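You operate a simulated robot arm through the tools that you are given. There is no shell and no other tool. Be economical: measure what you need, move in short steps, check, and stop when the job is done.

You are at the controls of a simulated robot arm. One attempt, no reset.

JOB
Let the three apples down the chute, shut the gate and pack the two red ones in the punnet.
Fine: the yellow one stays in the padded tray; no bruises.

The check looks at the end state, three seconds after you hand in, the way a careful person would. Anything else that was tipped, shoved, dropped, spilled or broken makes it a failure.

ROBOT AND FRAMES
A 6-joint arm with a two-finger parallel gripper, fixed in place. Base frame: the origin is at the foot of the arm, x ahead of it, y to its left, z up. Units: mm, degrees, N and s.
With the tool pointing down near the work surface it reaches from about 340 to 760 mm from the base axis. Its first joint turns from -66.0 to 66.0 degrees. Payload 2.45 kg.
The tool frame sits at the grasp point between the pads (the TCP): z along the fingers, y along the line on which they close. The tips reach 24 mm beyond it. Largest opening 68 mm; finger width 17, thickness 10; the body of the gripper, 40 by 70 mm, starts 41 mm behind the TCP.
Orientation is that of the tool frame in the base frame, as [roll, pitch, yaw] about the fixed x, y, z axes, in that order (R = Rz(yaw) Ry(pitch) Rx(roll)). With the fingers straight down and closing along the base's y, the tool's x points along the base's -x, its y along +y and its z along -z.

CONTROLS
- The arm moves only by the tool apply_moves. Its argument "rows" is a list of rows, each an object (a shift or turn left out is 0, a gripper value left out holds the last) with "offset": the shift along the tool's x, y, z in mm, a list of three; "dr": the turn, a rotation vector about the tool's x, y, z in degrees, a list of three; "grip": the opening, from 0 (shut) to 1 (fully open). In form: [{"offset": [x, y, z], "dr": [rx, ry, rz], "grip": grip}, ...]. A call has 1 to 12 rows; each row is the pose to reach, as a shift and turn from the pose commanded when the call began, along the tool's axes at that moment. Each row takes 0.2 s and may step no farther than 50 mm and 8.6 degrees from the row before; otherwise, or with a gripper value out of range, the whole call is refused. A pose out of reach is approached as far as the arm can. The call stops where the force on the tool passes 90 N (or 10 N more than at its start, if that is more) or the arm is blocked; 0.2 s more then pass. The fingers move at their own pace (about 108 mm/s each) and stop on an object; they squeeze with about 43 N. The grip force told is the motor's: it shows also when the fingers shut on nothing. Time passes only in rows, and 0.2 s behind the last, so rows that repeat a pose let the fingers close. It gives the time, the measured TCP pose, the force on the tool (base axes), the opening and the grip force at its end, in the units of the frame above (readings bear some noise), with the torque about the TCP (base axes, N m) and any sound that the robot's microphone picked up, and new pictures: "pictures" is both (left out), scene, wrist or none.
- Cameras (640 x 400 px; columns grow to the right, rows downward): "scene" is fixed at [190.9, 445.7, 1442.8]; the picture's right is [-0.41, -0.91, 0.00], its down [-0.72, 0.32, -0.62] and it looks along [0.57, -0.25, -0.78] (base axes); focal length 355 px, centre (320, 200). "wrist" rides on the gripper at [84, 11, -75] in the tool frame; the picture's right is [-0.13, 0.99, 0.00], its down [-0.60, -0.08, -0.79] and it looks along [-0.79, -0.10, 0.61] (tool axes); focal length 251 px, centre (320, 200). There is no depth. A picture from a camera that has moved, and an enlarged one, comes with that camera's place and axes in the base frame and with its lens. The place of the scene camera against the robot may be out by one fixed shift of up to 18 mm in any direction.
- enlarge(camera, box): a new picture of the part [left, top, right, bottom] of that camera's present view, enlarged. The clock stands still meanwhile.
- hand_in(): hands the job in; it is judged then, once.

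Go step by step. Nothing tells you positions but the pictures and the camera data: compare them with the known pose of the tool, close in by small moves and look again before you grip or let go. The budget is 120 turns and 200 pictures, counting those below and the enlarged ones. Unless the task says otherwise, let go and move clear before handing in, and close with one line.

The tools are called after "Request:" by a JSON object that holds its "api" and its "payload". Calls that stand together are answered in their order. apply_moves: Moves the arm, as the interface text tells. Its arguments: {"type":"object","properties":{"rows":{"type":"array","items":{"type":"object","properties":{"offset":{"type":"array","items":{"type":"number"}},"dr":{"type":"array","items":{"type":"number"}},"grip":{"type":"number"}}}},"pictures":{"type":"string","enum":["both","scene","wrist","none"]}},"required":["rows"]} The other tools are called the same way: enlarge (camera, box) takes an enlarged picture of a part of a camera's view; hand_in () hands the job in.

At the start:

```text
clock: 0.0
ee_pos: [417.5, 123.6, 1124.3]
ee_rot: [-180.0, 0.0, -180.0]
ft_force: [0.0, 0.5, 0.0]
ft_torque: [0.0, -0.05, 0.0]
gripper_width: 67.7
finger_force: 0.1
```

scene: 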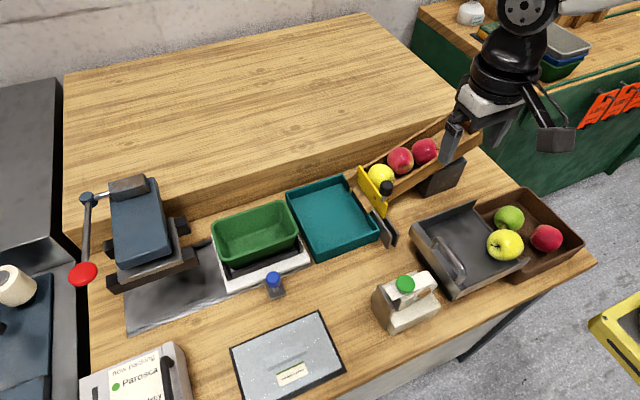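
wrist: 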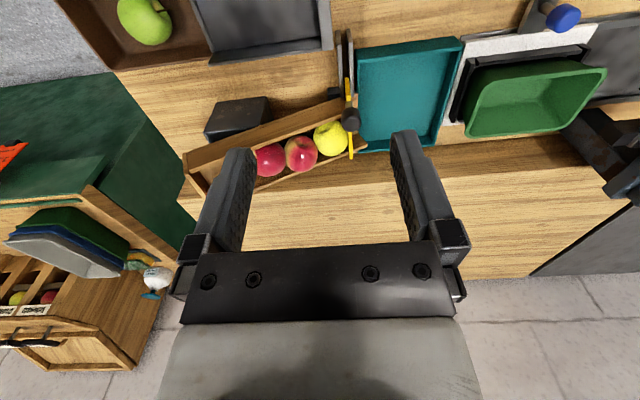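

I see a chute with three apples (yellow first, two red behind) held by a yellow gate with a black knob. The teal tray is below it and the green punnet sits beside that on a scale. I'll look closer first.

Request:
{"api": "enlarge", "payload": {"camera": "scene", "box": [320, 100, 480, 260]}}

Request:
{"api": "enlarge", "payload": {"camera": "wrist", "box": [180, 20, 480, 200]}}

Request:
{"api": "enlarge", "payload": {"camera": "scene", "box": [190, 160, 410, 300]}}

```text
2.50 times, centred on (400, 180) of scene
camera zoom: at [190.9, 445.7, 1442.8], right [-0.41, -0.91, 0.0], down [-0.72, 0.32, -0.62], along [0.57, -0.25, -0.78], focal length 887 px, centre (120, 250)
```

zoom: 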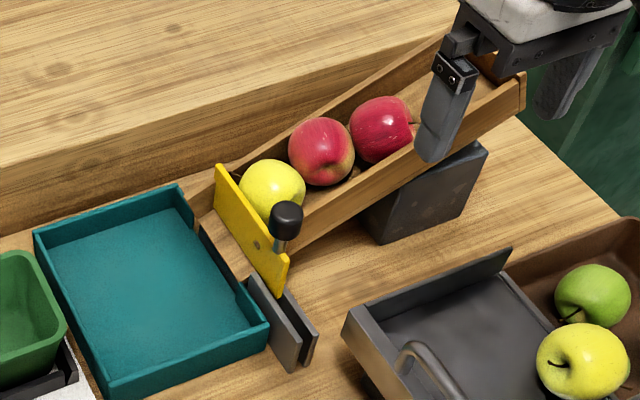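

```text
2.13 times, centred on (330, 110) of wrist
camera zoom: at [333.8, 135.4, 1199.0], right [0.13, 0.99, 0.0], down [0.6, -0.08, 0.79], along [0.79, -0.1, -0.61], focal length 536 px, centre (299, 392)
```

zoom: 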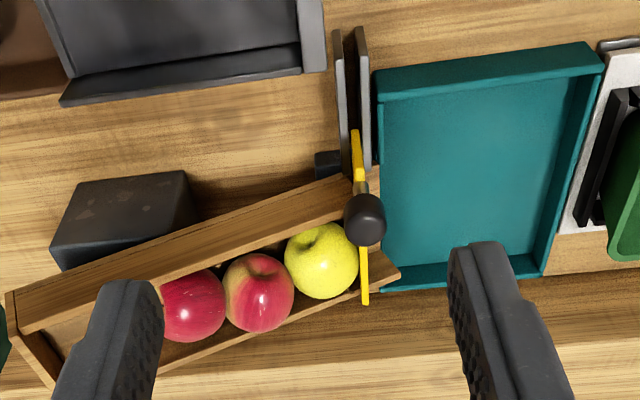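

```text
2.86 times, centred on (300, 230) of scene
camera zoom: at [190.9, 445.7, 1442.8], right [-0.41, -0.91, 0.0], down [-0.72, 0.32, -0.62], along [0.57, -0.25, -0.78], focal length 1013 px, centre (377, 114)
```

zoom: 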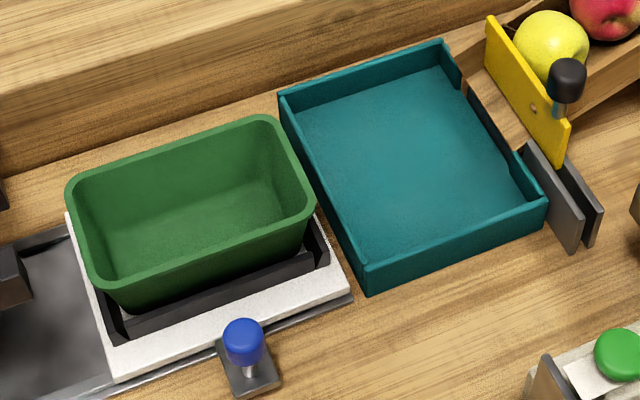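

The gate looks like a plate sliding along x in grey guides, pulled by its black knob. I'll shift the camera for a second view so I can triangulate.

Request:
{"api": "apply_moves", "payload": {"rows": [{"offset": [0, 50, 0]}, {"offset": [0, 100, 0]}, {"offset": [0, 150, 0]}, {"offset": [0, 150, 0]}]}}

```text
clock: 1.0
ee_pos: [418.1, 273.7, 1124.5]
ee_rot: [-180.0, 0.1, -179.9]
ft_force: [-0.5, -0.5, 0.3]
ft_torque: [0.01, 0.0, 0.0]
gripper_width: 68.1
finger_force: 0.0
camera wrist: at [334.0, 285.9, 1199.3], right [0.13, 0.99, 0.0], down [0.6, -0.08, 0.79], along [0.79, -0.1, -0.61], focal length 251 px, centre (320, 200)
```

scene: 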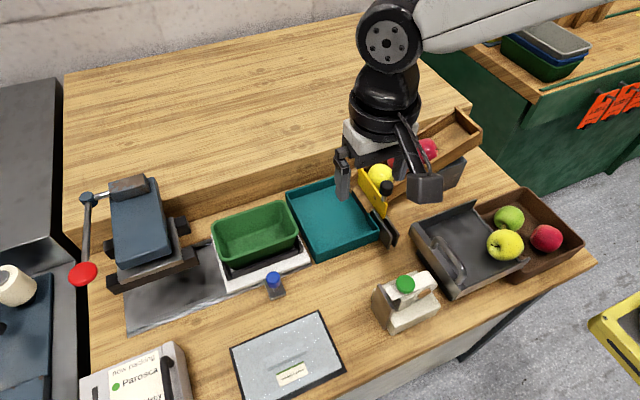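
wrist: 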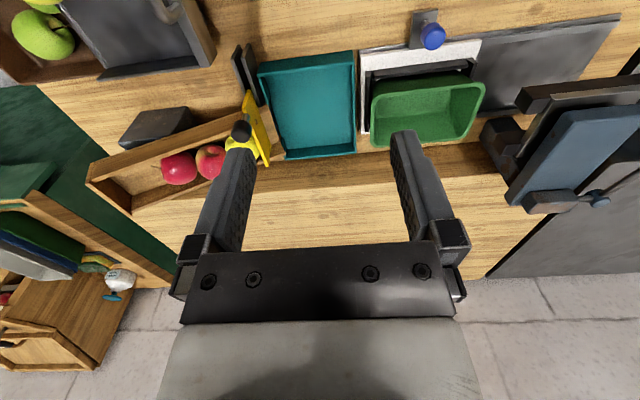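

Second view obtained. I'll enlarge the relevant parts to measure.

Request:
{"api": "enlarge", "payload": {"camera": "wrist", "box": [80, 20, 380, 208]}}

Request:
{"api": "enlarge", "payload": {"camera": "wrist", "box": [240, 0, 500, 162]}}

```text
2.13 times, centred on (230, 114) of wrist
camera zoom: at [334.0, 285.9, 1199.3], right [0.13, 0.99, 0.0], down [0.6, -0.08, 0.79], along [0.79, -0.1, -0.61], focal length 535 px, centre (512, 383)
```

zoom: 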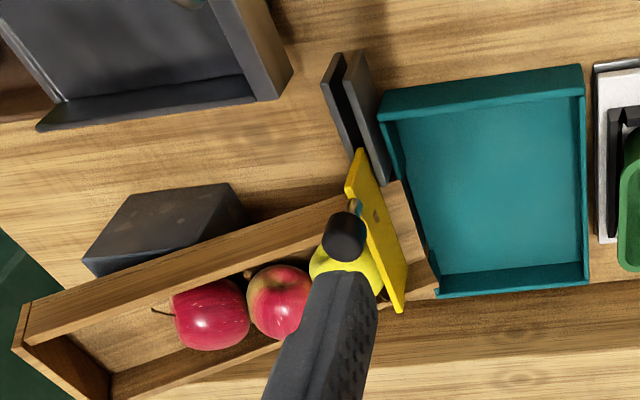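

```text
2.46 times, centred on (370, 81) of wrist
camera zoom: at [334.0, 285.9, 1199.3], right [0.13, 0.99, 0.0], down [0.6, -0.08, 0.79], along [0.79, -0.1, -0.61], focal length 619 px, centre (197, 493)
```

zoom: 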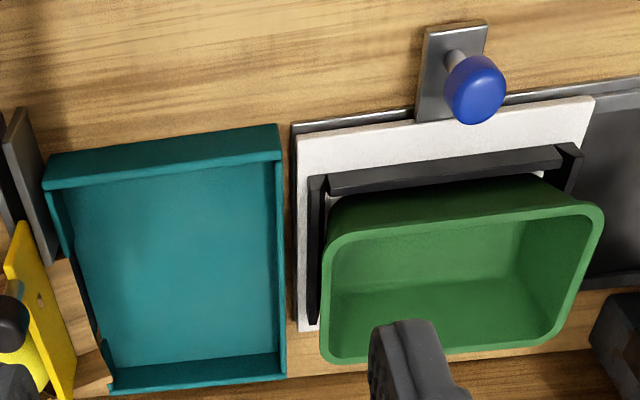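

The knob is at roughly (537, 152, 913), with the gate plate running from x≈529 to 647 at y≈151. I'll go above the knob and check again.

Request:
{"api": "apply_moves", "payload": {"rows": [{"offset": [-24, -24, 28]}, {"offset": [-48, -49, 56]}, {"offset": [-72, -73, 84]}, {"offset": [-96, -97, 112]}, {"offset": [-119, -122, 139]}, {"offset": [-119, -122, 139]}]}}

Request:
{"api": "enlarge", "payload": {"camera": "scene", "box": [320, 100, 480, 260]}}

Request:
{"api": "enlarge", "payload": {"camera": "wrist", "box": [160, 0, 480, 200]}}

```text
clock: 2.4
ee_pos: [537.2, 151.1, 985.0]
ee_rot: [180.0, 0.1, 180.0]
ft_force: [0.5, 1.0, 0.1]
ft_torque: [-0.03, -0.01, 0.01]
gripper_width: 68.0
finger_force: 0.1
camera wrist: at [452.6, 162.4, 1059.3], right [0.13, 0.99, 0.0], down [0.6, -0.08, 0.79], along [0.79, -0.1, -0.61], focal length 251 px, centre (320, 200)
```

scene: 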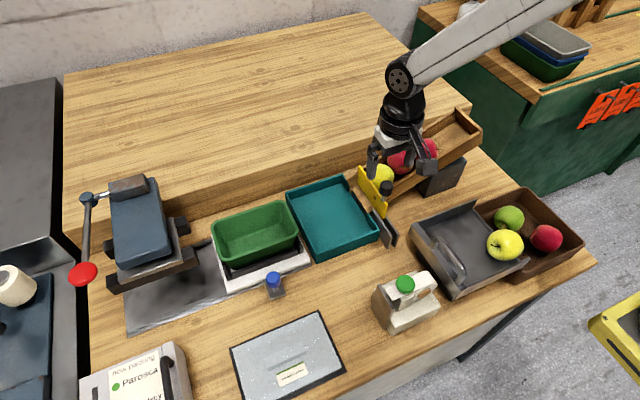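
wrist: 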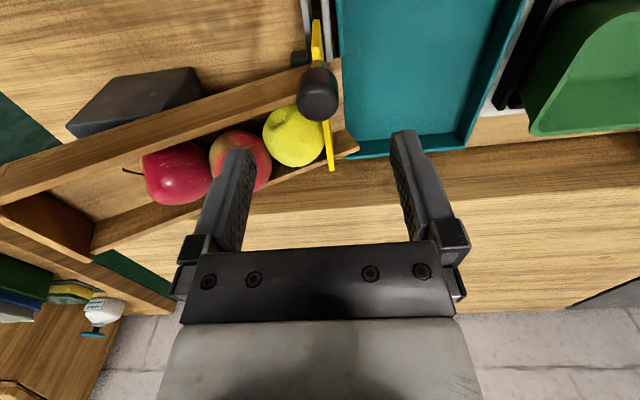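

```text
2.50 times, centred on (400, 180) of scene
camera zoom: at [190.9, 445.6, 1442.8], right [-0.41, -0.91, 0.0], down [-0.72, 0.32, -0.62], along [0.57, -0.25, -0.78], focal length 887 px, centre (120, 250)
```

zoom: 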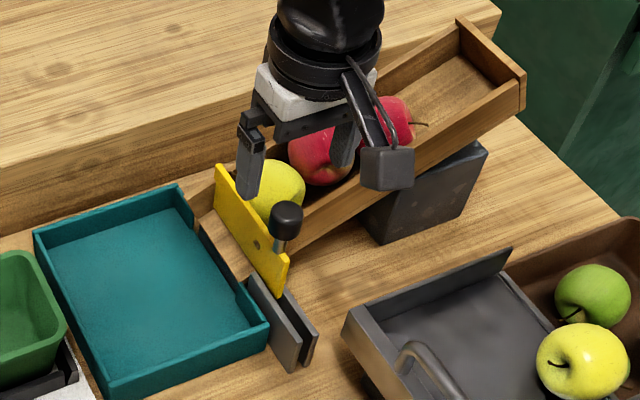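

```text
2.00 times, centred on (320, 100) of wrist
camera zoom: at [452.6, 162.4, 1059.3], right [0.13, 0.99, 0.0], down [0.6, -0.08, 0.79], along [0.79, -0.1, -0.61], focal length 503 px, centre (320, 400)
```

zoom: 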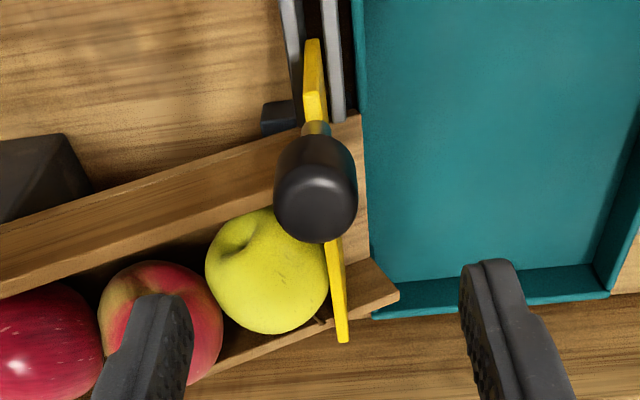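

Knob refined to (535, 151, 915). I'll narrow the fingers and lower around it.

Request:
{"api": "apply_moves", "payload": {"rows": [{"offset": [2, 0, 20], "grip": 0.65}, {"offset": [2, 0, 40], "grip": 0.65}, {"offset": [2, 0, 56], "grip": 0.65}, {"offset": [2, 0, 69], "grip": 0.65}, {"offset": [2, 0, 69], "grip": 0.65}]}}

Request:
{"api": "enlarge", "payload": {"camera": "scene", "box": [340, 140, 440, 240]}}

```text
clock: 3.6
ee_pos: [533.4, 153.6, 915.8]
ee_rot: [-180.0, 0.0, 180.0]
ft_force: [0.4, 0.6, 0.6]
ft_torque: [-0.01, 0.02, -0.01]
gripper_width: 44.1
finger_force: 0.0
camera wrist: at [450.8, 163.5, 990.6], right [0.13, 0.99, 0.0], down [0.6, -0.08, 0.79], along [0.79, -0.1, -0.61], focal length 251 px, centre (320, 200)
```

scene: 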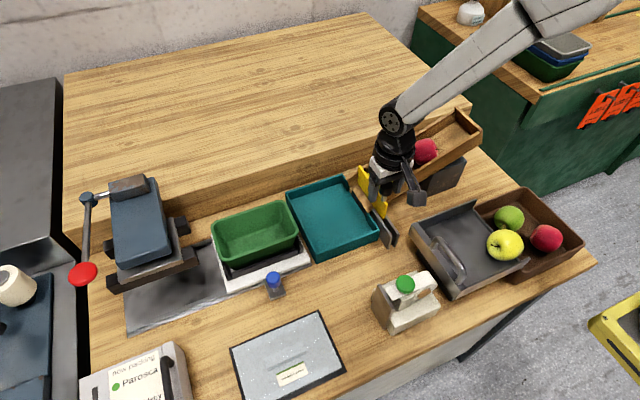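
wrist: 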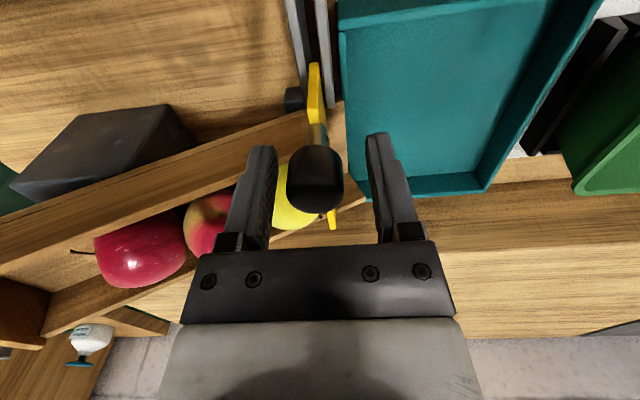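

```text
4.00 times, centred on (390, 190) of scene
camera zoom: at [190.9, 445.7, 1442.8], right [-0.41, -0.91, 0.0], down [-0.72, 0.32, -0.62], along [0.57, -0.25, -0.78], focal length 1419 px, centre (40, 240)
```

zoom: 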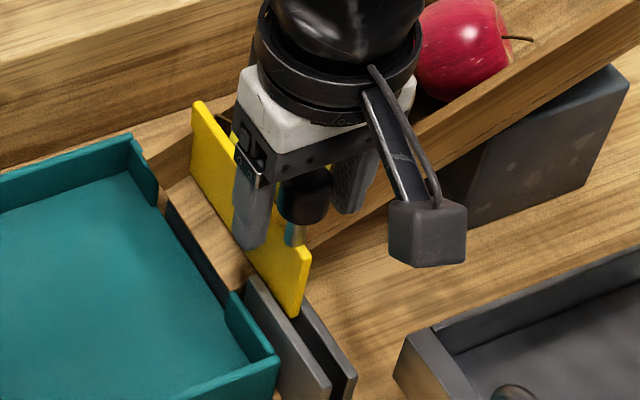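

The knob sits between the fingers, so I'll close on it.

Request:
{"api": "apply_moves", "payload": {"rows": [{"offset": [0, 0, 0], "grip": 0.2}, {"offset": [0, 0, 0], "grip": 0.2}, {"offset": [0, 0, 0], "grip": 0.2}], "pictures": "wrist"}}

```text
clock: 4.4
ee_pos: [534.7, 150.0, 916.3]
ee_rot: [-179.9, -0.1, 179.9]
ft_force: [0.7, -28.3, 3.2]
ft_torque: [-0.3, -0.23, -0.06]
gripper_width: 24.9
finger_force: 40.6
camera wrist: at [450.6, 161.5, 990.7], right [0.13, 0.99, 0.0], down [0.61, -0.08, 0.79], along [0.79, -0.1, -0.61], focal length 251 px, centre (320, 200)
```

wrist: 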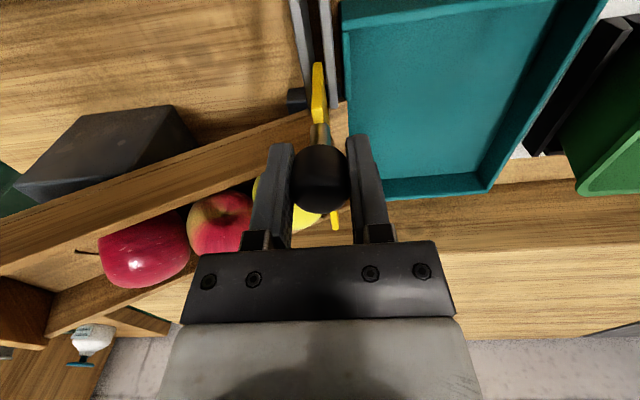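

Gripped, with a sideways load of about 28 N. I'll relax that with a small shift toward -y, then start pulling in -x.

Request:
{"api": "apply_moves", "payload": {"rows": [{"offset": [0, -1, 0]}, {"offset": [0, -2, 0]}, {"offset": [3, -2, 0]}, {"offset": [8, -2, 0]}, {"offset": [8, -2, 0]}], "pictures": "scene"}}

```text
clock: 5.6
ee_pos: [525.9, 150.6, 916.5]
ee_rot: [180.0, -0.1, -179.9]
ft_force: [0.2, -17.3, -0.1]
ft_torque: [-0.12, -0.02, -0.07]
gripper_width: 25.0
finger_force: 40.5
```

scene: 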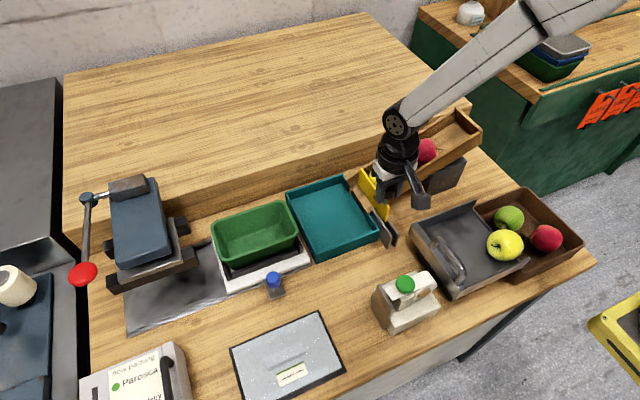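

It slides freely. I'll keep opening.

Request:
{"api": "apply_moves", "payload": {"rows": [{"offset": [10, -2, 0]}, {"offset": [22, -2, 0]}, {"offset": [34, -2, 0]}, {"offset": [46, -2, 0]}, {"offset": [58, -2, 0]}, {"offset": [70, -2, 0]}, {"offset": [78, -2, 0]}, {"offset": [78, -2, 0]}]}}

Request:
{"api": "enlarge", "payload": {"camera": "scene", "box": [300, 100, 480, 260]}}

```text
clock: 7.4
ee_pos: [454.4, 150.9, 917.4]
ee_rot: [179.7, 0.8, 179.9]
ft_force: [31.1, 7.7, -11.4]
ft_torque: [0.02, -0.32, -0.01]
gripper_width: 25.0
finger_force: 40.4
camera wrist: at [369.5, 160.8, 990.9], right [0.13, 0.99, 0.01], down [0.59, -0.08, 0.8], along [0.8, -0.1, -0.6], focal length 251 px, centre (320, 200)
```

scene: 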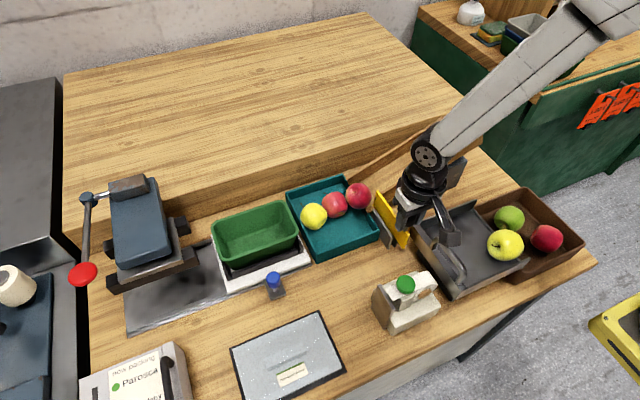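
wrist: 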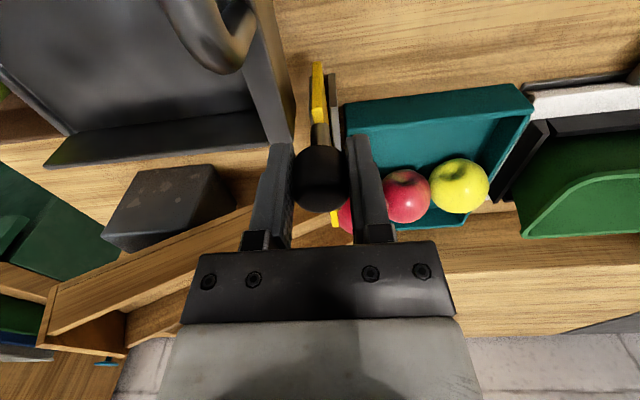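

```text
2.50 times, centred on (390, 180) of scene
camera zoom: at [191.9, 445.9, 1442.5], right [-0.41, -0.91, 0.0], down [-0.72, 0.32, -0.62], along [0.57, -0.25, -0.78], focal length 887 px, centre (145, 250)
```

zoom: 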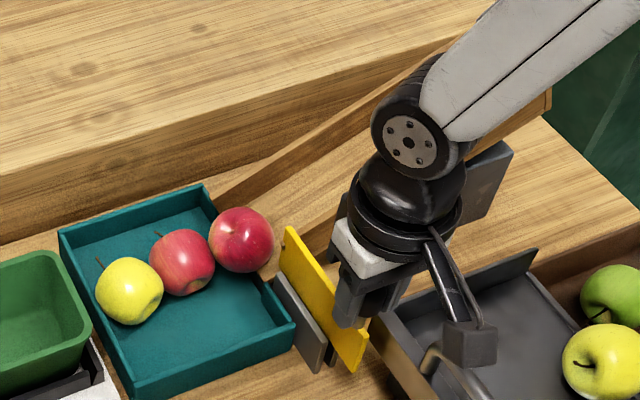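

The gate is at its stop and all three apples have rolled down. The last red one sits near the chute lip, so I need to check it clears the gate's path.

Request:
{"api": "enlarge", "payload": {"camera": "scene", "box": [310, 165, 400, 225]}}

Request:
{"api": "enlarge", "payload": {"camera": "wrist", "box": [300, 140, 500, 265]}}

```text
6.67 times, centred on (355, 195) of scene
camera zoom: at [191.9, 445.9, 1442.5], right [-0.41, -0.91, 0.0], down [-0.72, 0.32, -0.62], along [0.57, -0.25, -0.78], focal length 2365 px, centre (87, 233)
```

zoom: 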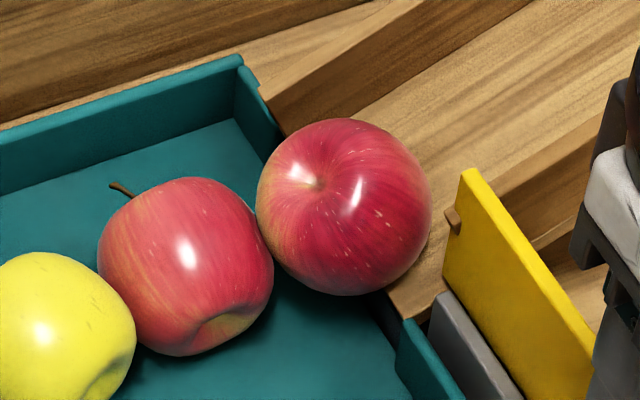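

```text
3.20 times, centred on (400, 202) of wrist
camera zoom: at [369.5, 160.8, 990.9], right [0.13, 0.99, 0.01], down [0.59, -0.08, 0.8], along [0.8, -0.1, -0.6], focal length 805 px, centre (64, 192)
```

zoom: 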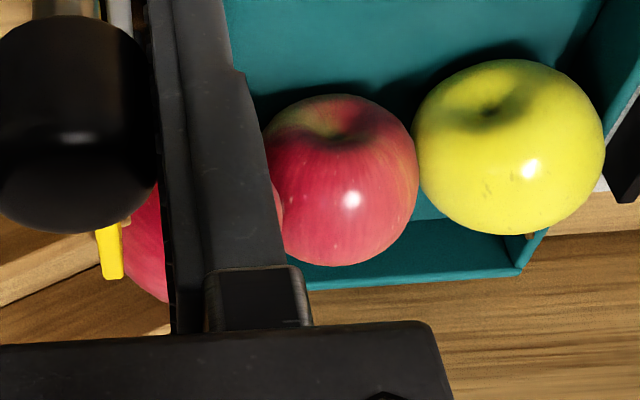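

The last apple leans on the chute lip near the gate line. I'll relax the pull, let go of the knob, rise and look before shutting.

Request:
{"api": "apply_moves", "payload": {"rows": [{"offset": [-7, 0, 0]}, {"offset": [-7, 0, 0], "grip": 0.65}, {"offset": [-7, 0, 0], "grip": 0.65}, {"offset": [-7, 0, -30], "grip": 0.65}, {"offset": [-7, 0, -75], "grip": 1.0}, {"offset": [-7, 20, -120], "grip": 1.0}, {"offset": [-7, 50, -150], "grip": 1.0}, {"offset": [-7, 50, -150], "grip": 1.0}]}}

Request:
{"api": "enlarge", "payload": {"camera": "wrist", "box": [200, 20, 440, 170]}}

```text
clock: 9.2
ee_pos: [456.6, 198.4, 1066.8]
ee_rot: [-180.0, 0.0, 180.0]
ft_force: [-0.6, -0.5, 0.5]
ft_torque: [0.0, -0.02, 0.04]
gripper_width: 67.9
finger_force: 0.1
camera wrist: at [373.0, 209.3, 1141.4], right [0.13, 0.99, 0.0], down [0.6, -0.08, 0.79], along [0.79, -0.1, -0.61], focal length 251 px, centre (320, 200)
```

scene: 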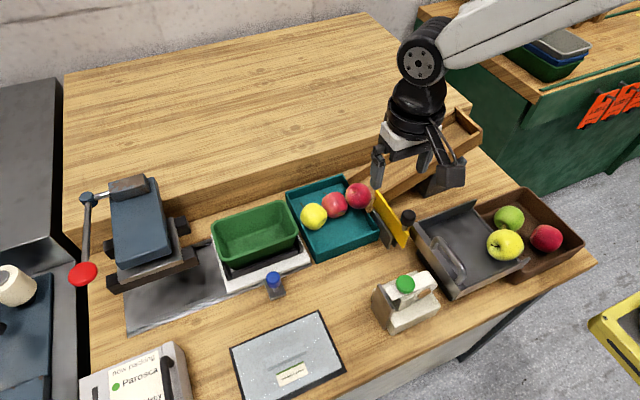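
wrist: 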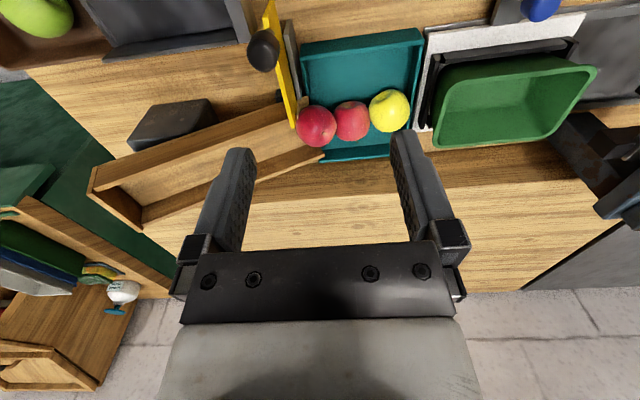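

```text
2.67 times, centred on (320, 95) of wrist
camera zoom: at [373.0, 209.3, 1141.4], right [0.13, 0.99, 0.0], down [0.6, -0.08, 0.79], along [0.79, -0.1, -0.61], focal length 670 px, centre (320, 480)
```

zoom: 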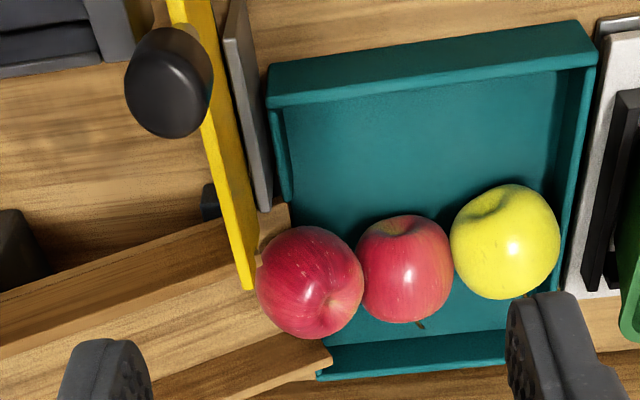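

The last apple wedges lightly between the lip and the middle apple. I'll take the middle red first, gripping along x where there's space, so the other can settle into the tray. I'm rotating the tool 90° and going above it, to about (590, 227).

Request:
{"api": "apply_moves", "payload": {"rows": [{"offset": [-12, 3, 8], "dr": [0, 0, -8.2]}, {"offset": [-24, 5, 16], "dr": [0, 0, -16.4]}, {"offset": [-36, 8, 24], "dr": [0, 0, -24.6]}, {"offset": [-48, 10, 32], "dr": [0, 0, -32.8]}, {"offset": [-60, 13, 40], "dr": [0, 0, -41]}, {"offset": [-73, 16, 48], "dr": [0, 0, -49.2]}, {"offset": [-85, 18, 55], "dr": [0, 0, -57.4]}, {"offset": [-97, 21, 63], "dr": [0, 0, -65.6]}, {"offset": [-109, 23, 71], "dr": [0, 0, -73.8]}, {"offset": [-121, 26, 79], "dr": [0, 0, -82]}, {"offset": [-133, 29, 87], "dr": [0, 0, -90]}, {"offset": [-133, 29, 87], "dr": [0, 0, -90]}]}}

Request:
{"api": "enlarge", "payload": {"camera": "wrist", "box": [200, 0, 440, 150]}}

```text
clock: 11.8
ee_pos: [588.2, 225.7, 979.1]
ee_rot: [180.0, 0.1, -89.9]
ft_force: [-0.1, 0.4, 0.3]
ft_torque: [0.02, -0.01, 0.0]
gripper_width: 68.2
finger_force: 0.3
camera wrist: at [577.9, 142.5, 1054.3], right [-0.99, 0.13, 0.0], down [0.08, 0.6, 0.79], along [0.1, 0.79, -0.61], focal length 251 px, centre (320, 200)
```

scene: 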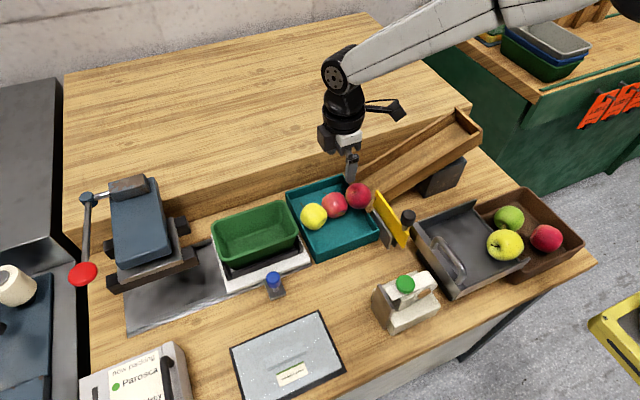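
wrist: 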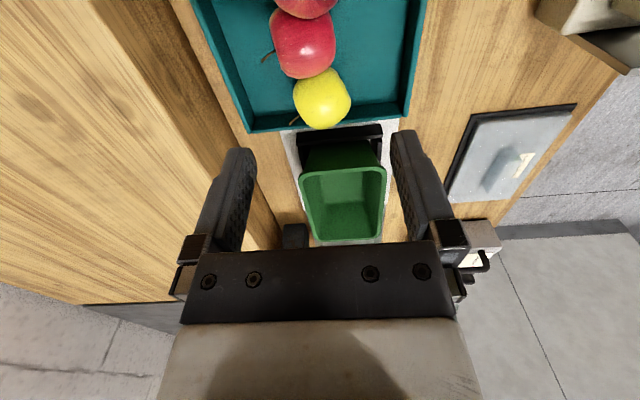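

```text
2.67 times, centred on (320, 75) of wrist
camera zoom: at [577.9, 142.5, 1054.3], right [-0.99, 0.13, 0.0], down [0.08, 0.6, 0.79], along [0.1, 0.79, -0.61], focal length 670 px, centre (320, 533)
```

zoom: 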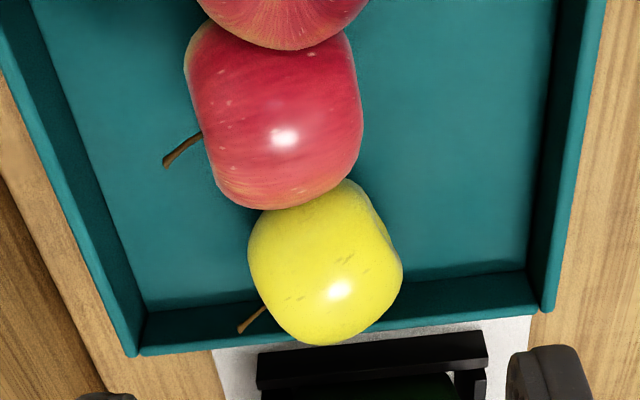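

The middle apple is at about (600, 228, 823), roughly 56 mm wide, with its stem pointing toward +x. I'll turn the grip 20° off the stem direction, lower a little and measure again.

Request:
{"api": "apply_moves", "payload": {"rows": [{"offset": [-1, -6, 16], "dr": [0, 0, 7]}, {"offset": [-2, -12, 32], "dr": [0, 0, 14]}, {"offset": [-2, -12, 49], "dr": [0, 0, 20]}, {"offset": [-2, -12, 49], "dr": [0, 0, 20]}], "pictures": "wrist"}}

Request:
{"api": "enlarge", "payload": {"camera": "scene", "box": [280, 130, 400, 250]}}

```text
clock: 12.8
ee_pos: [601.7, 228.9, 930.0]
ee_rot: [-180.0, 0.0, -110.1]
ft_force: [-0.2, -0.1, -0.2]
ft_torque: [0.0, 0.02, 0.02]
gripper_width: 68.0
finger_force: 0.0
camera wrist: at [562.1, 154.3, 1004.9], right [-0.89, 0.46, 0.0], down [0.28, 0.54, 0.79], along [0.37, 0.7, -0.61], focal length 251 px, centre (320, 200)
```

wrist: 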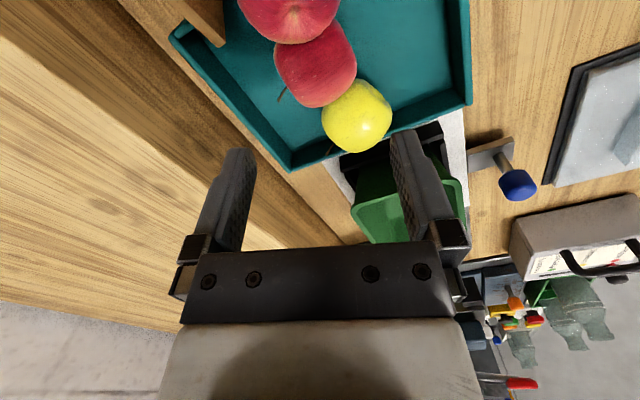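

```text
3.33 times, centred on (340, 190) of scene
camera zoom: at [190.9, 445.7, 1442.8], right [-0.41, -0.91, 0.0], down [-0.72, 0.32, -0.62], along [0.57, -0.25, -0.78], focal length 1182 px, centre (253, 233)
```

zoom: 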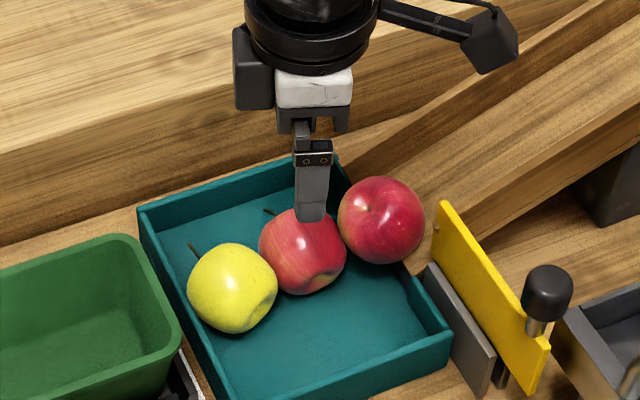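

Estimates agree near (601, 226, 824). I'll lower to just over the apple's top and check alignment.

Request:
{"api": "apply_moves", "payload": {"rows": [{"offset": [1, -1.5, 20]}, {"offset": [1, -1.5, 40]}, {"offset": [1, -1.5, 55]}, {"offset": [1, -1.5, 55]}], "pictures": "wrist"}}

Request:
{"api": "enlarge", "payload": {"camera": "scene", "box": [290, 150, 390, 240]}}

Request:
{"api": "enlarge", "payload": {"camera": "wrist", "box": [200, 0, 440, 150]}}

```text
clock: 13.8
ee_pos: [602.5, 226.4, 875.5]
ee_rot: [-180.0, 0.0, -110.1]
ft_force: [0.2, -0.4, 0.4]
ft_torque: [0.03, 0.02, -0.02]
gripper_width: 67.9
finger_force: 0.1
camera wrist: at [562.9, 152.2, 949.9], right [-0.89, 0.46, 0.0], down [0.28, 0.54, 0.79], along [0.37, 0.7, -0.61], focal length 251 px, centre (320, 200)
```

wrist: 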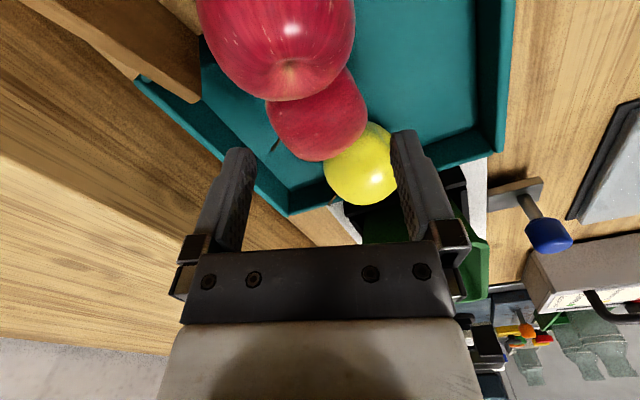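

```text
4.44 times, centred on (340, 195) of scene
camera zoom: at [190.9, 445.7, 1442.8], right [-0.41, -0.91, 0.0], down [-0.72, 0.32, -0.62], along [0.57, -0.25, -0.78], focal length 1576 px, centre (231, 222)
```

zoom: 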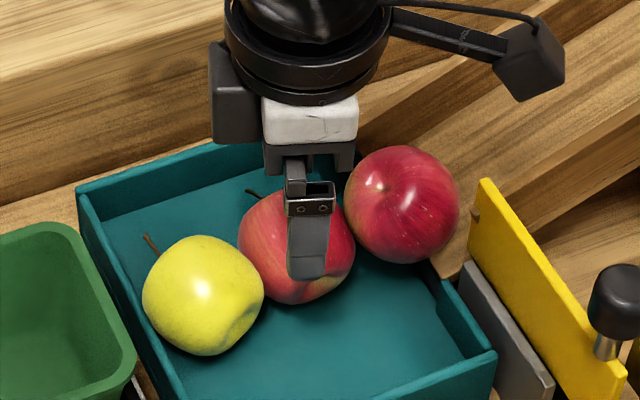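

```text
2.67 times, centred on (320, 75) of wrist
camera zoom: at [562.9, 152.2, 949.9], right [-0.89, 0.46, 0.0], down [0.28, 0.54, 0.79], along [0.37, 0.7, -0.61], focal length 670 px, centre (320, 533)
```

zoom: 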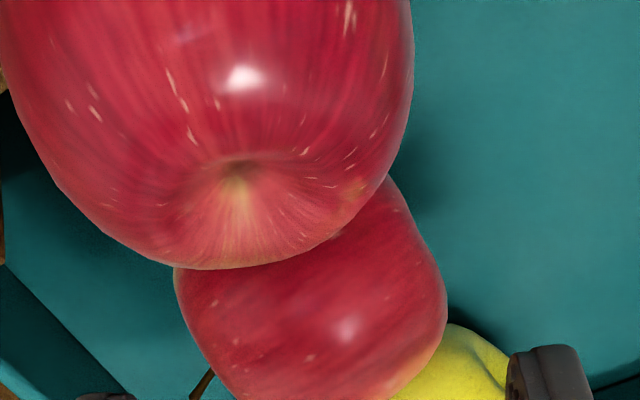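

Alignment is good and there's room on both sides. I'll lower to grasp height, with the tips just above the tray floor, and close.

Request:
{"api": "apply_moves", "payload": {"rows": [{"offset": [0, 0, 15]}, {"offset": [0, 0, 30]}, {"offset": [0, 0, 41]}, {"offset": [0, 0, 41]}], "pictures": "both"}}

Request:
{"api": "enlarge", "payload": {"camera": "scene", "box": [290, 150, 390, 240]}}

```text
clock: 14.8
ee_pos: [602.7, 227.2, 835.6]
ee_rot: [-179.9, 0.1, -110.0]
ft_force: [-0.2, 0.1, 0.4]
ft_torque: [-0.04, 0.03, -0.01]
gripper_width: 67.9
finger_force: 0.0
camera wrist: at [563.2, 152.5, 909.4], right [-0.89, 0.46, 0.0], down [0.28, 0.54, 0.79], along [0.37, 0.7, -0.61], focal length 251 px, centre (320, 200)
```

scene: 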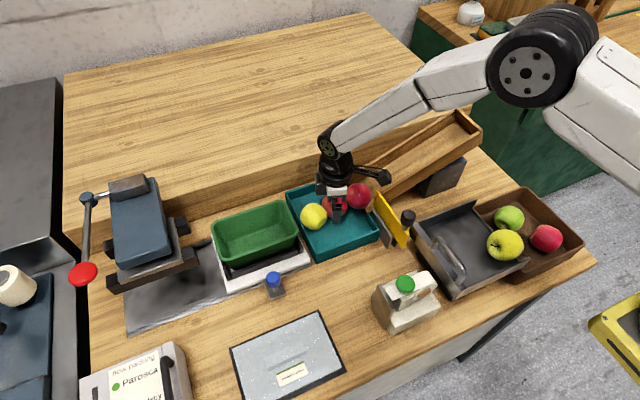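
wrist: 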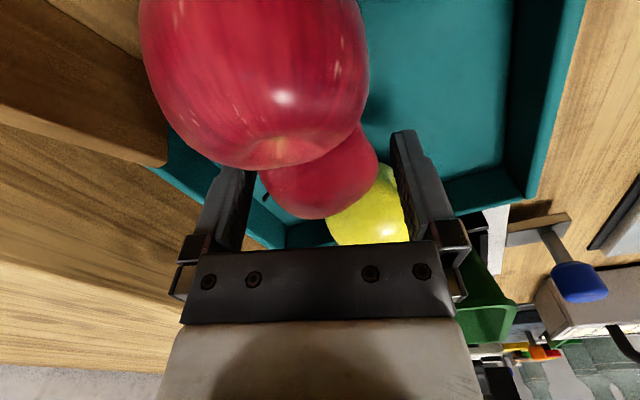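

```text
4.44 times, centred on (340, 195) of scene
camera zoom: at [190.9, 445.7, 1442.8], right [-0.41, -0.91, 0.0], down [-0.72, 0.32, -0.62], along [0.57, -0.25, -0.78], focal length 1576 px, centre (231, 222)
```

zoom: 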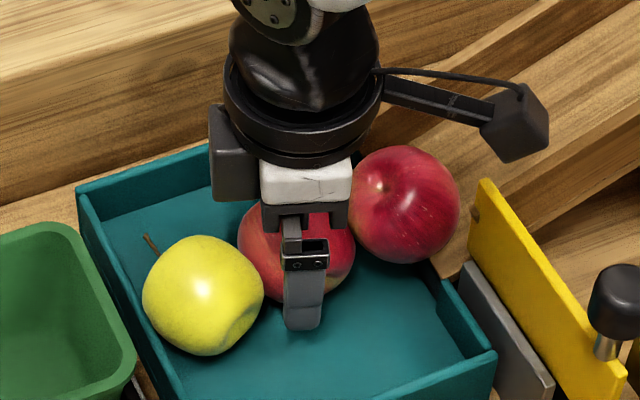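

Fingers straddle the apple cleanly. I'll close gently and watch the grip force.

Request:
{"api": "apply_moves", "payload": {"rows": [{"offset": [0, 0, 0], "grip": 0.85}, {"offset": [0, 0, 0], "grip": 0.8}, {"offset": [0, 0, 0], "grip": 0.8}, {"offset": [0, 0, 0], "grip": 0.8}], "pictures": "wrist"}}

```text
clock: 15.8
ee_pos: [602.2, 227.7, 835.0]
ee_rot: [179.9, 0.0, -110.0]
ft_force: [1.5, -1.9, 0.7]
ft_torque: [-0.01, -0.01, 0.0]
gripper_width: 55.9
finger_force: 19.6
camera wrist: at [563.2, 152.4, 909.7], right [-0.89, 0.46, 0.0], down [0.28, 0.54, 0.79], along [0.37, 0.7, -0.61], focal length 251 px, centre (320, 200)
```

wrist: 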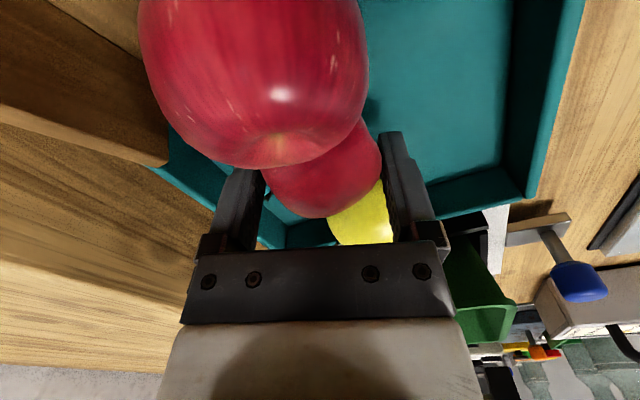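

It's held gently at 20 N with a 55.9 mm width. Lifting slowly straight up.

Request:
{"api": "apply_moves", "payload": {"rows": [{"offset": [0, 0, -6]}, {"offset": [0, 0, -14]}, {"offset": [0, 0, -24]}, {"offset": [0, 0, -40]}, {"offset": [0, 0, -65]}, {"offset": [0, 0, -95]}, {"offset": [0, 0, -125]}, {"offset": [0, 0, -125]}]}}

Request:
{"api": "enlarge", "payload": {"camera": "scene", "box": [200, 130, 400, 290]}}

```text
clock: 17.6
ee_pos: [601.7, 227.2, 959.7]
ee_rot: [180.0, -0.1, -110.0]
ft_force: [0.0, 0.7, -1.0]
ft_torque: [0.03, 0.01, -0.02]
gripper_width: 54.4
finger_force: 0.1
camera wrist: at [563.8, 152.3, 1034.4], right [-0.89, 0.46, 0.0], down [0.28, 0.54, 0.79], along [0.36, 0.7, -0.61], focal length 251 px, centre (320, 200)
```

scene: 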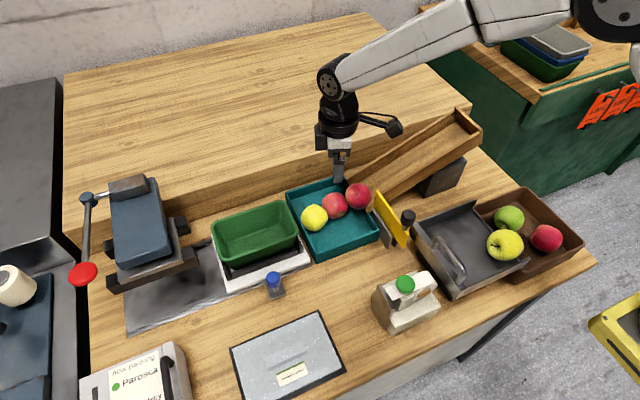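
wrist: 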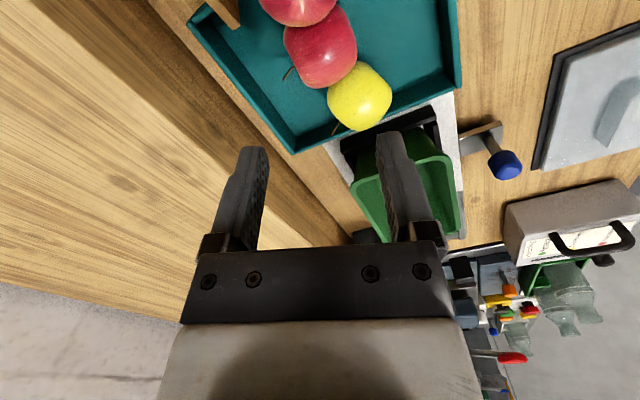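

```text
2.50 times, centred on (300, 210) of scene
camera zoom: at [190.9, 445.7, 1442.8], right [-0.41, -0.91, 0.0], down [-0.72, 0.32, -0.62], along [0.57, -0.25, -0.78], focal length 887 px, centre (370, 175)
```

zoom: 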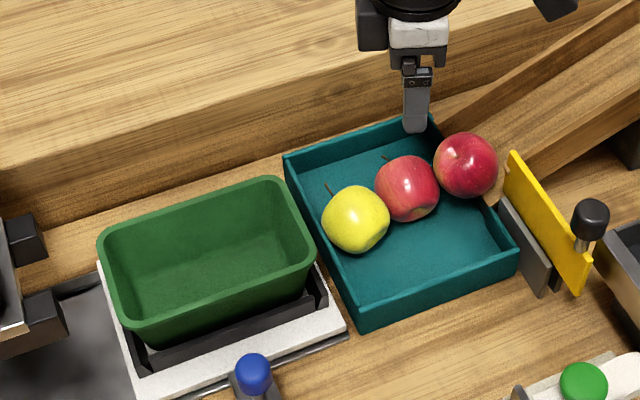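

It slipped straight out because the pads were slightly high and the grip too soft; the apple stayed in place. I'll go back about 8 mm lower and squeeze a bit more.

Request:
{"api": "apply_moves", "payload": {"rows": [{"offset": [1, 0, 40], "grip": 1.0}, {"offset": [1, 0, 80], "grip": 1.0}, {"offset": [1, 0, 110]}, {"offset": [1, 0, 125]}, {"offset": [1, 0, 133]}, {"offset": [1, 0, 133]}], "pictures": "none"}}

Request:
{"api": "enlarge", "payload": {"camera": "scene", "box": [290, 150, 390, 240]}}

```text
clock: 19.0
ee_pos: [601.5, 227.4, 825.5]
ee_rot: [-180.0, 0.0, -110.0]
ft_force: [-0.5, -1.2, 0.4]
ft_torque: [-0.01, -0.02, -0.01]
gripper_width: 67.9
finger_force: 0.2
```

```text
4.44 times, centred on (340, 195) of scene
camera zoom: at [190.9, 445.7, 1442.8], right [-0.41, -0.91, 0.0], down [-0.72, 0.32, -0.62], along [0.57, -0.25, -0.78], focal length 1576 px, centre (231, 222)
```

zoom: 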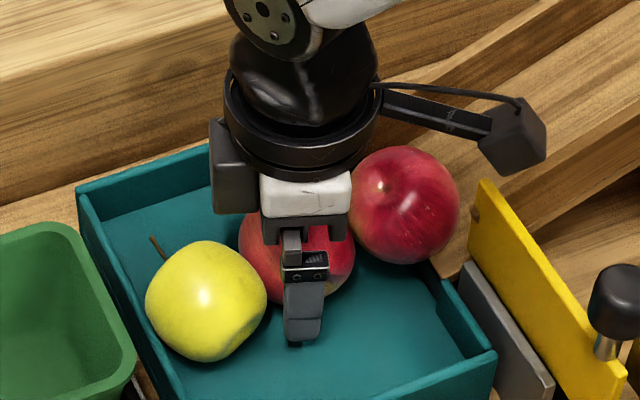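

No contact with the floor and well straddled. Closing firmer.

Request:
{"api": "apply_moves", "payload": {"rows": [{"offset": [0, 0, 0], "grip": 0.85}, {"offset": [0, 0, 0], "grip": 0.785}, {"offset": [0, 0, 0], "grip": 0.785}, {"offset": [0, 0, 0], "grip": 0.785}], "pictures": "none"}}

```text
clock: 20.0
ee_pos: [601.1, 227.1, 826.8]
ee_rot: [180.0, 0.1, -110.0]
ft_force: [0.3, 0.2, 0.0]
ft_torque: [0.01, 0.03, -0.01]
gripper_width: 54.3
finger_force: 42.8
```

Request:
{"api": "apply_moves", "payload": {"rows": [{"offset": [0, 0, -4]}, {"offset": [0, 0, -10]}, {"offset": [0, 0, -18]}, {"offset": [0, 0, -28]}, {"offset": [0, 0, -40]}], "pictures": "scene"}}

Request:
{"api": "enlarge", "payload": {"camera": "scene", "box": [290, 150, 390, 240]}}

```text
clock: 21.2
ee_pos: [601.5, 226.5, 866.8]
ee_rot: [-179.9, 0.0, -110.0]
ft_force: [-0.4, 1.2, -0.4]
ft_torque: [-0.03, 0.03, 0.01]
gripper_width: 54.6
finger_force: 43.8
```

scene: 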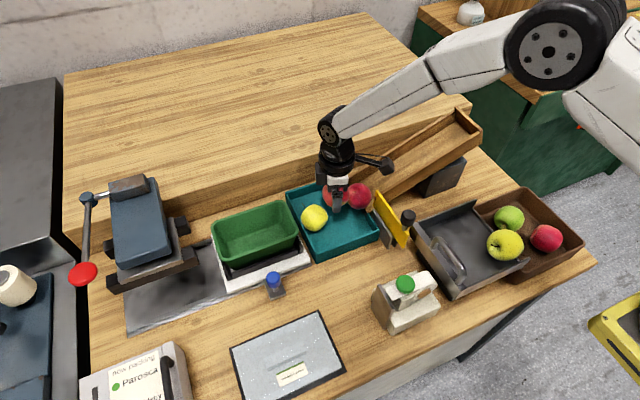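

```text
4.44 times, centred on (340, 195) of scene
camera zoom: at [190.9, 445.7, 1442.8], right [-0.41, -0.91, 0.0], down [-0.72, 0.32, -0.62], along [0.57, -0.25, -0.78], focal length 1576 px, centre (231, 222)
```

zoom: 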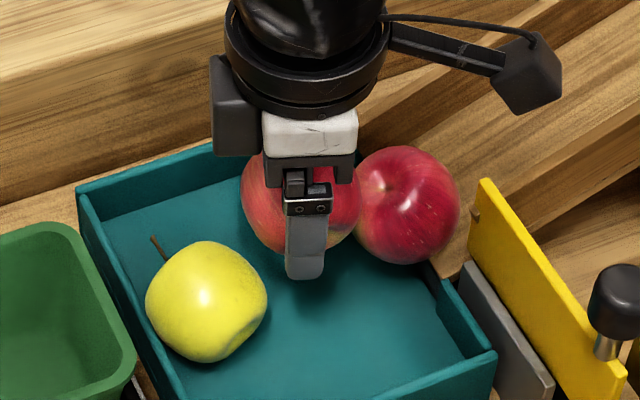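

Holding. I'll continue up clear of everything.

Request:
{"api": "apply_moves", "payload": {"rows": [{"offset": [0, 0, -15]}, {"offset": [0, 0, -40]}, {"offset": [0, 0, -70]}, {"offset": [0, 0, -110]}, {"offset": [0, 0, -110]}]}}

Request:
{"api": "enlarge", "payload": {"camera": "scene", "box": [190, 130, 410, 300]}}

Request:
{"api": "enlarge", "payload": {"camera": "wrist", "box": [180, 0, 500, 250]}}

```text
clock: 22.4
ee_pos: [602.4, 227.7, 976.7]
ee_rot: [-179.9, -0.1, -110.0]
ft_force: [-0.6, 0.1, 0.0]
ft_torque: [-0.02, -0.01, 0.02]
gripper_width: 54.4
finger_force: 42.9
camera wrist: at [563.2, 151.5, 1050.6], right [-0.89, 0.46, 0.0], down [0.28, 0.54, 0.79], along [0.36, 0.7, -0.61], focal length 251 px, centre (320, 200)
```

scene: 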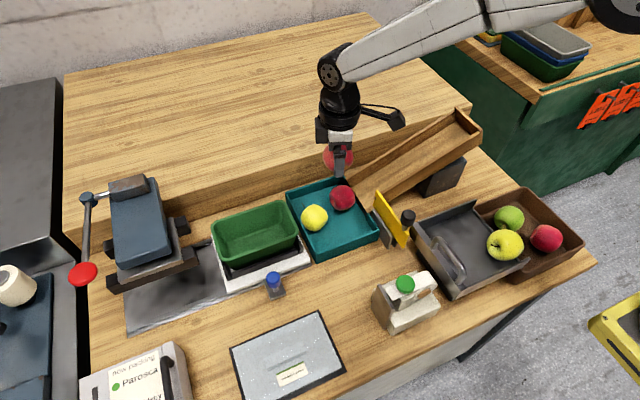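
wrist: 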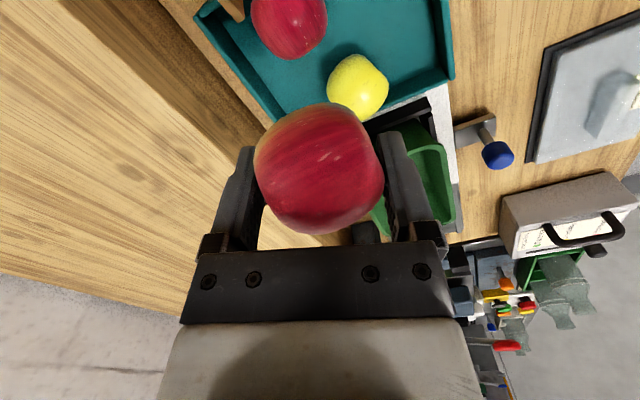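

```text
2.35 times, centred on (300, 215) of scene
camera zoom: at [190.9, 445.7, 1442.8], right [-0.41, -0.91, 0.0], down [-0.72, 0.32, -0.62], along [0.57, -0.25, -0.78], focal length 835 px, centre (367, 165)
```

zoom: 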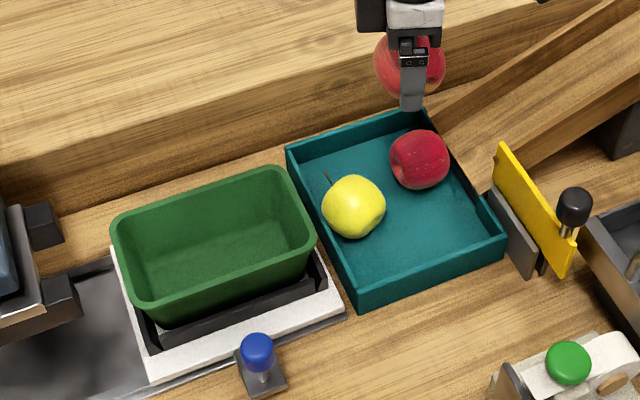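

```text
1.60 times, centred on (340, 125) of wrist
camera zoom: at [563.2, 151.5, 1050.6], right [-0.89, 0.46, 0.0], down [0.28, 0.54, 0.79], along [0.36, 0.7, -0.61], focal length 402 px, centre (288, 320)
```

zoom: 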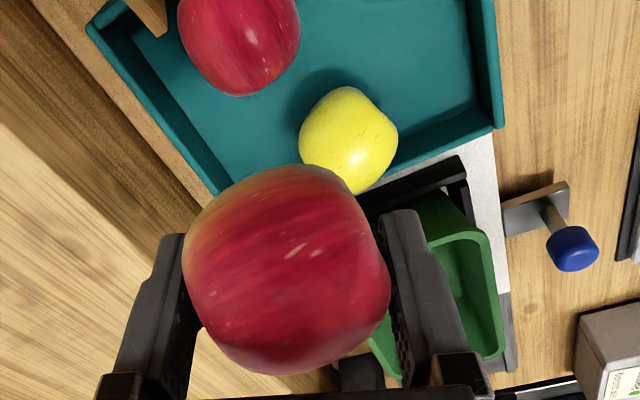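

The second red has rolled down fully into the tray and the first is held. Next I go over the punnet, about (582, 413) with its rim at z≈863, turning 45° so the fingers fit diagonally, and look into it.

Request:
{"api": "apply_moves", "payload": {"rows": [{"offset": [-28, 14, 0], "dr": [0, 0, 5]}, {"offset": [-64, 32, 0], "dr": [0, 0, 10]}, {"offset": [-104, 51, 0], "dr": [0, 0, 15]}, {"offset": [-142, 70, 0], "dr": [0, 0, 20]}, {"offset": [-168, 82, 0], "dr": [0, 0, 25]}, {"offset": [-168, 82, 0], "dr": [0, 0, 25]}]}}

Request:
{"api": "enlarge", "payload": {"camera": "wrist", "box": [180, 0, 500, 200]}}

Request:
{"api": "enlarge", "payload": {"camera": "scene", "box": [190, 150, 330, 300]}}

```text
clock: 23.8
ee_pos: [581.2, 414.8, 975.6]
ee_rot: [-180.0, 0.0, -135.2]
ft_force: [0.0, -0.1, -0.2]
ft_torque: [0.02, 0.01, 0.0]
gripper_width: 54.5
finger_force: 43.5
camera wrist: at [513.3, 362.4, 1049.8], right [-0.61, 0.79, 0.0], down [0.48, 0.37, 0.79], along [0.63, 0.48, -0.61], focal length 251 px, centre (320, 200)
```

scene: 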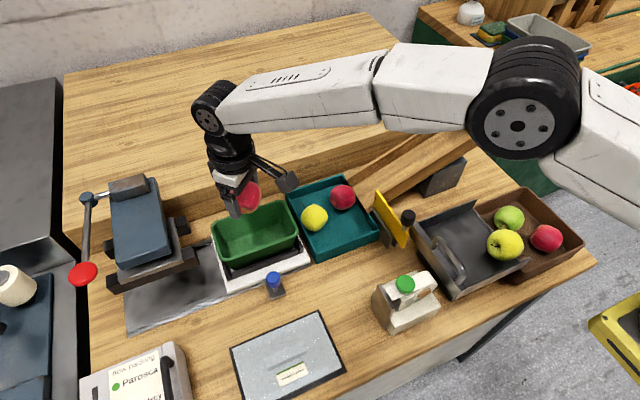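
wrist: 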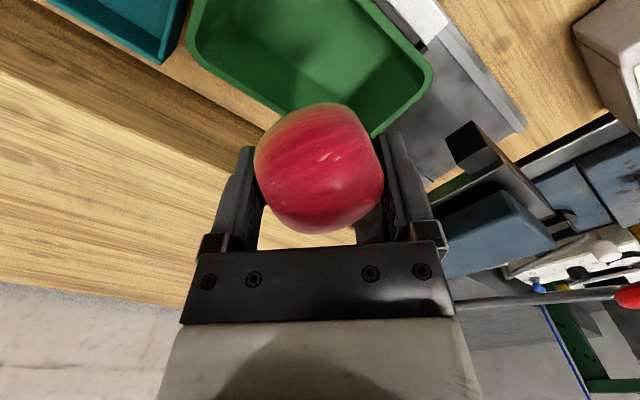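

```text
2.00 times, centred on (340, 100) of wrist
camera zoom: at [513.3, 362.4, 1049.8], right [-0.61, 0.79, 0.0], down [0.48, 0.37, 0.79], along [0.63, 0.48, -0.61], focal length 503 px, centre (280, 400)
```

zoom: 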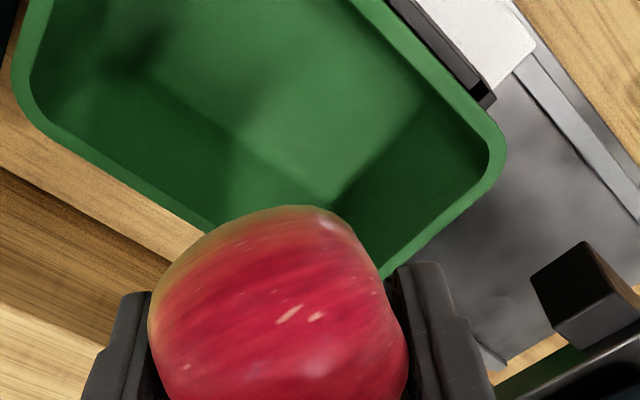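

```text
2.67 times, centred on (260, 225) of scene
camera zoom: at [190.8, 445.7, 1442.8], right [-0.41, -0.91, 0.0], down [-0.72, 0.32, -0.62], along [0.57, -0.25, -0.78], focal length 946 px, centre (480, 133)
```

zoom: 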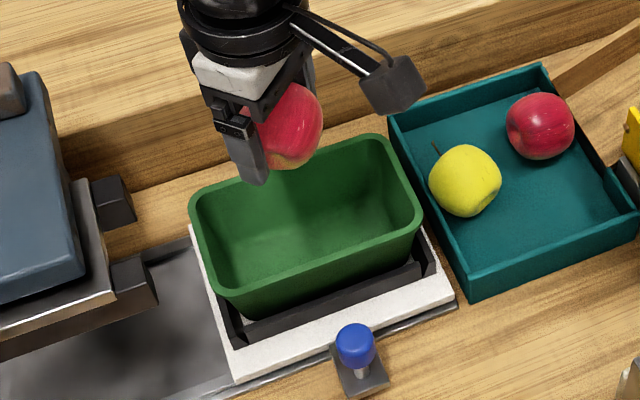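

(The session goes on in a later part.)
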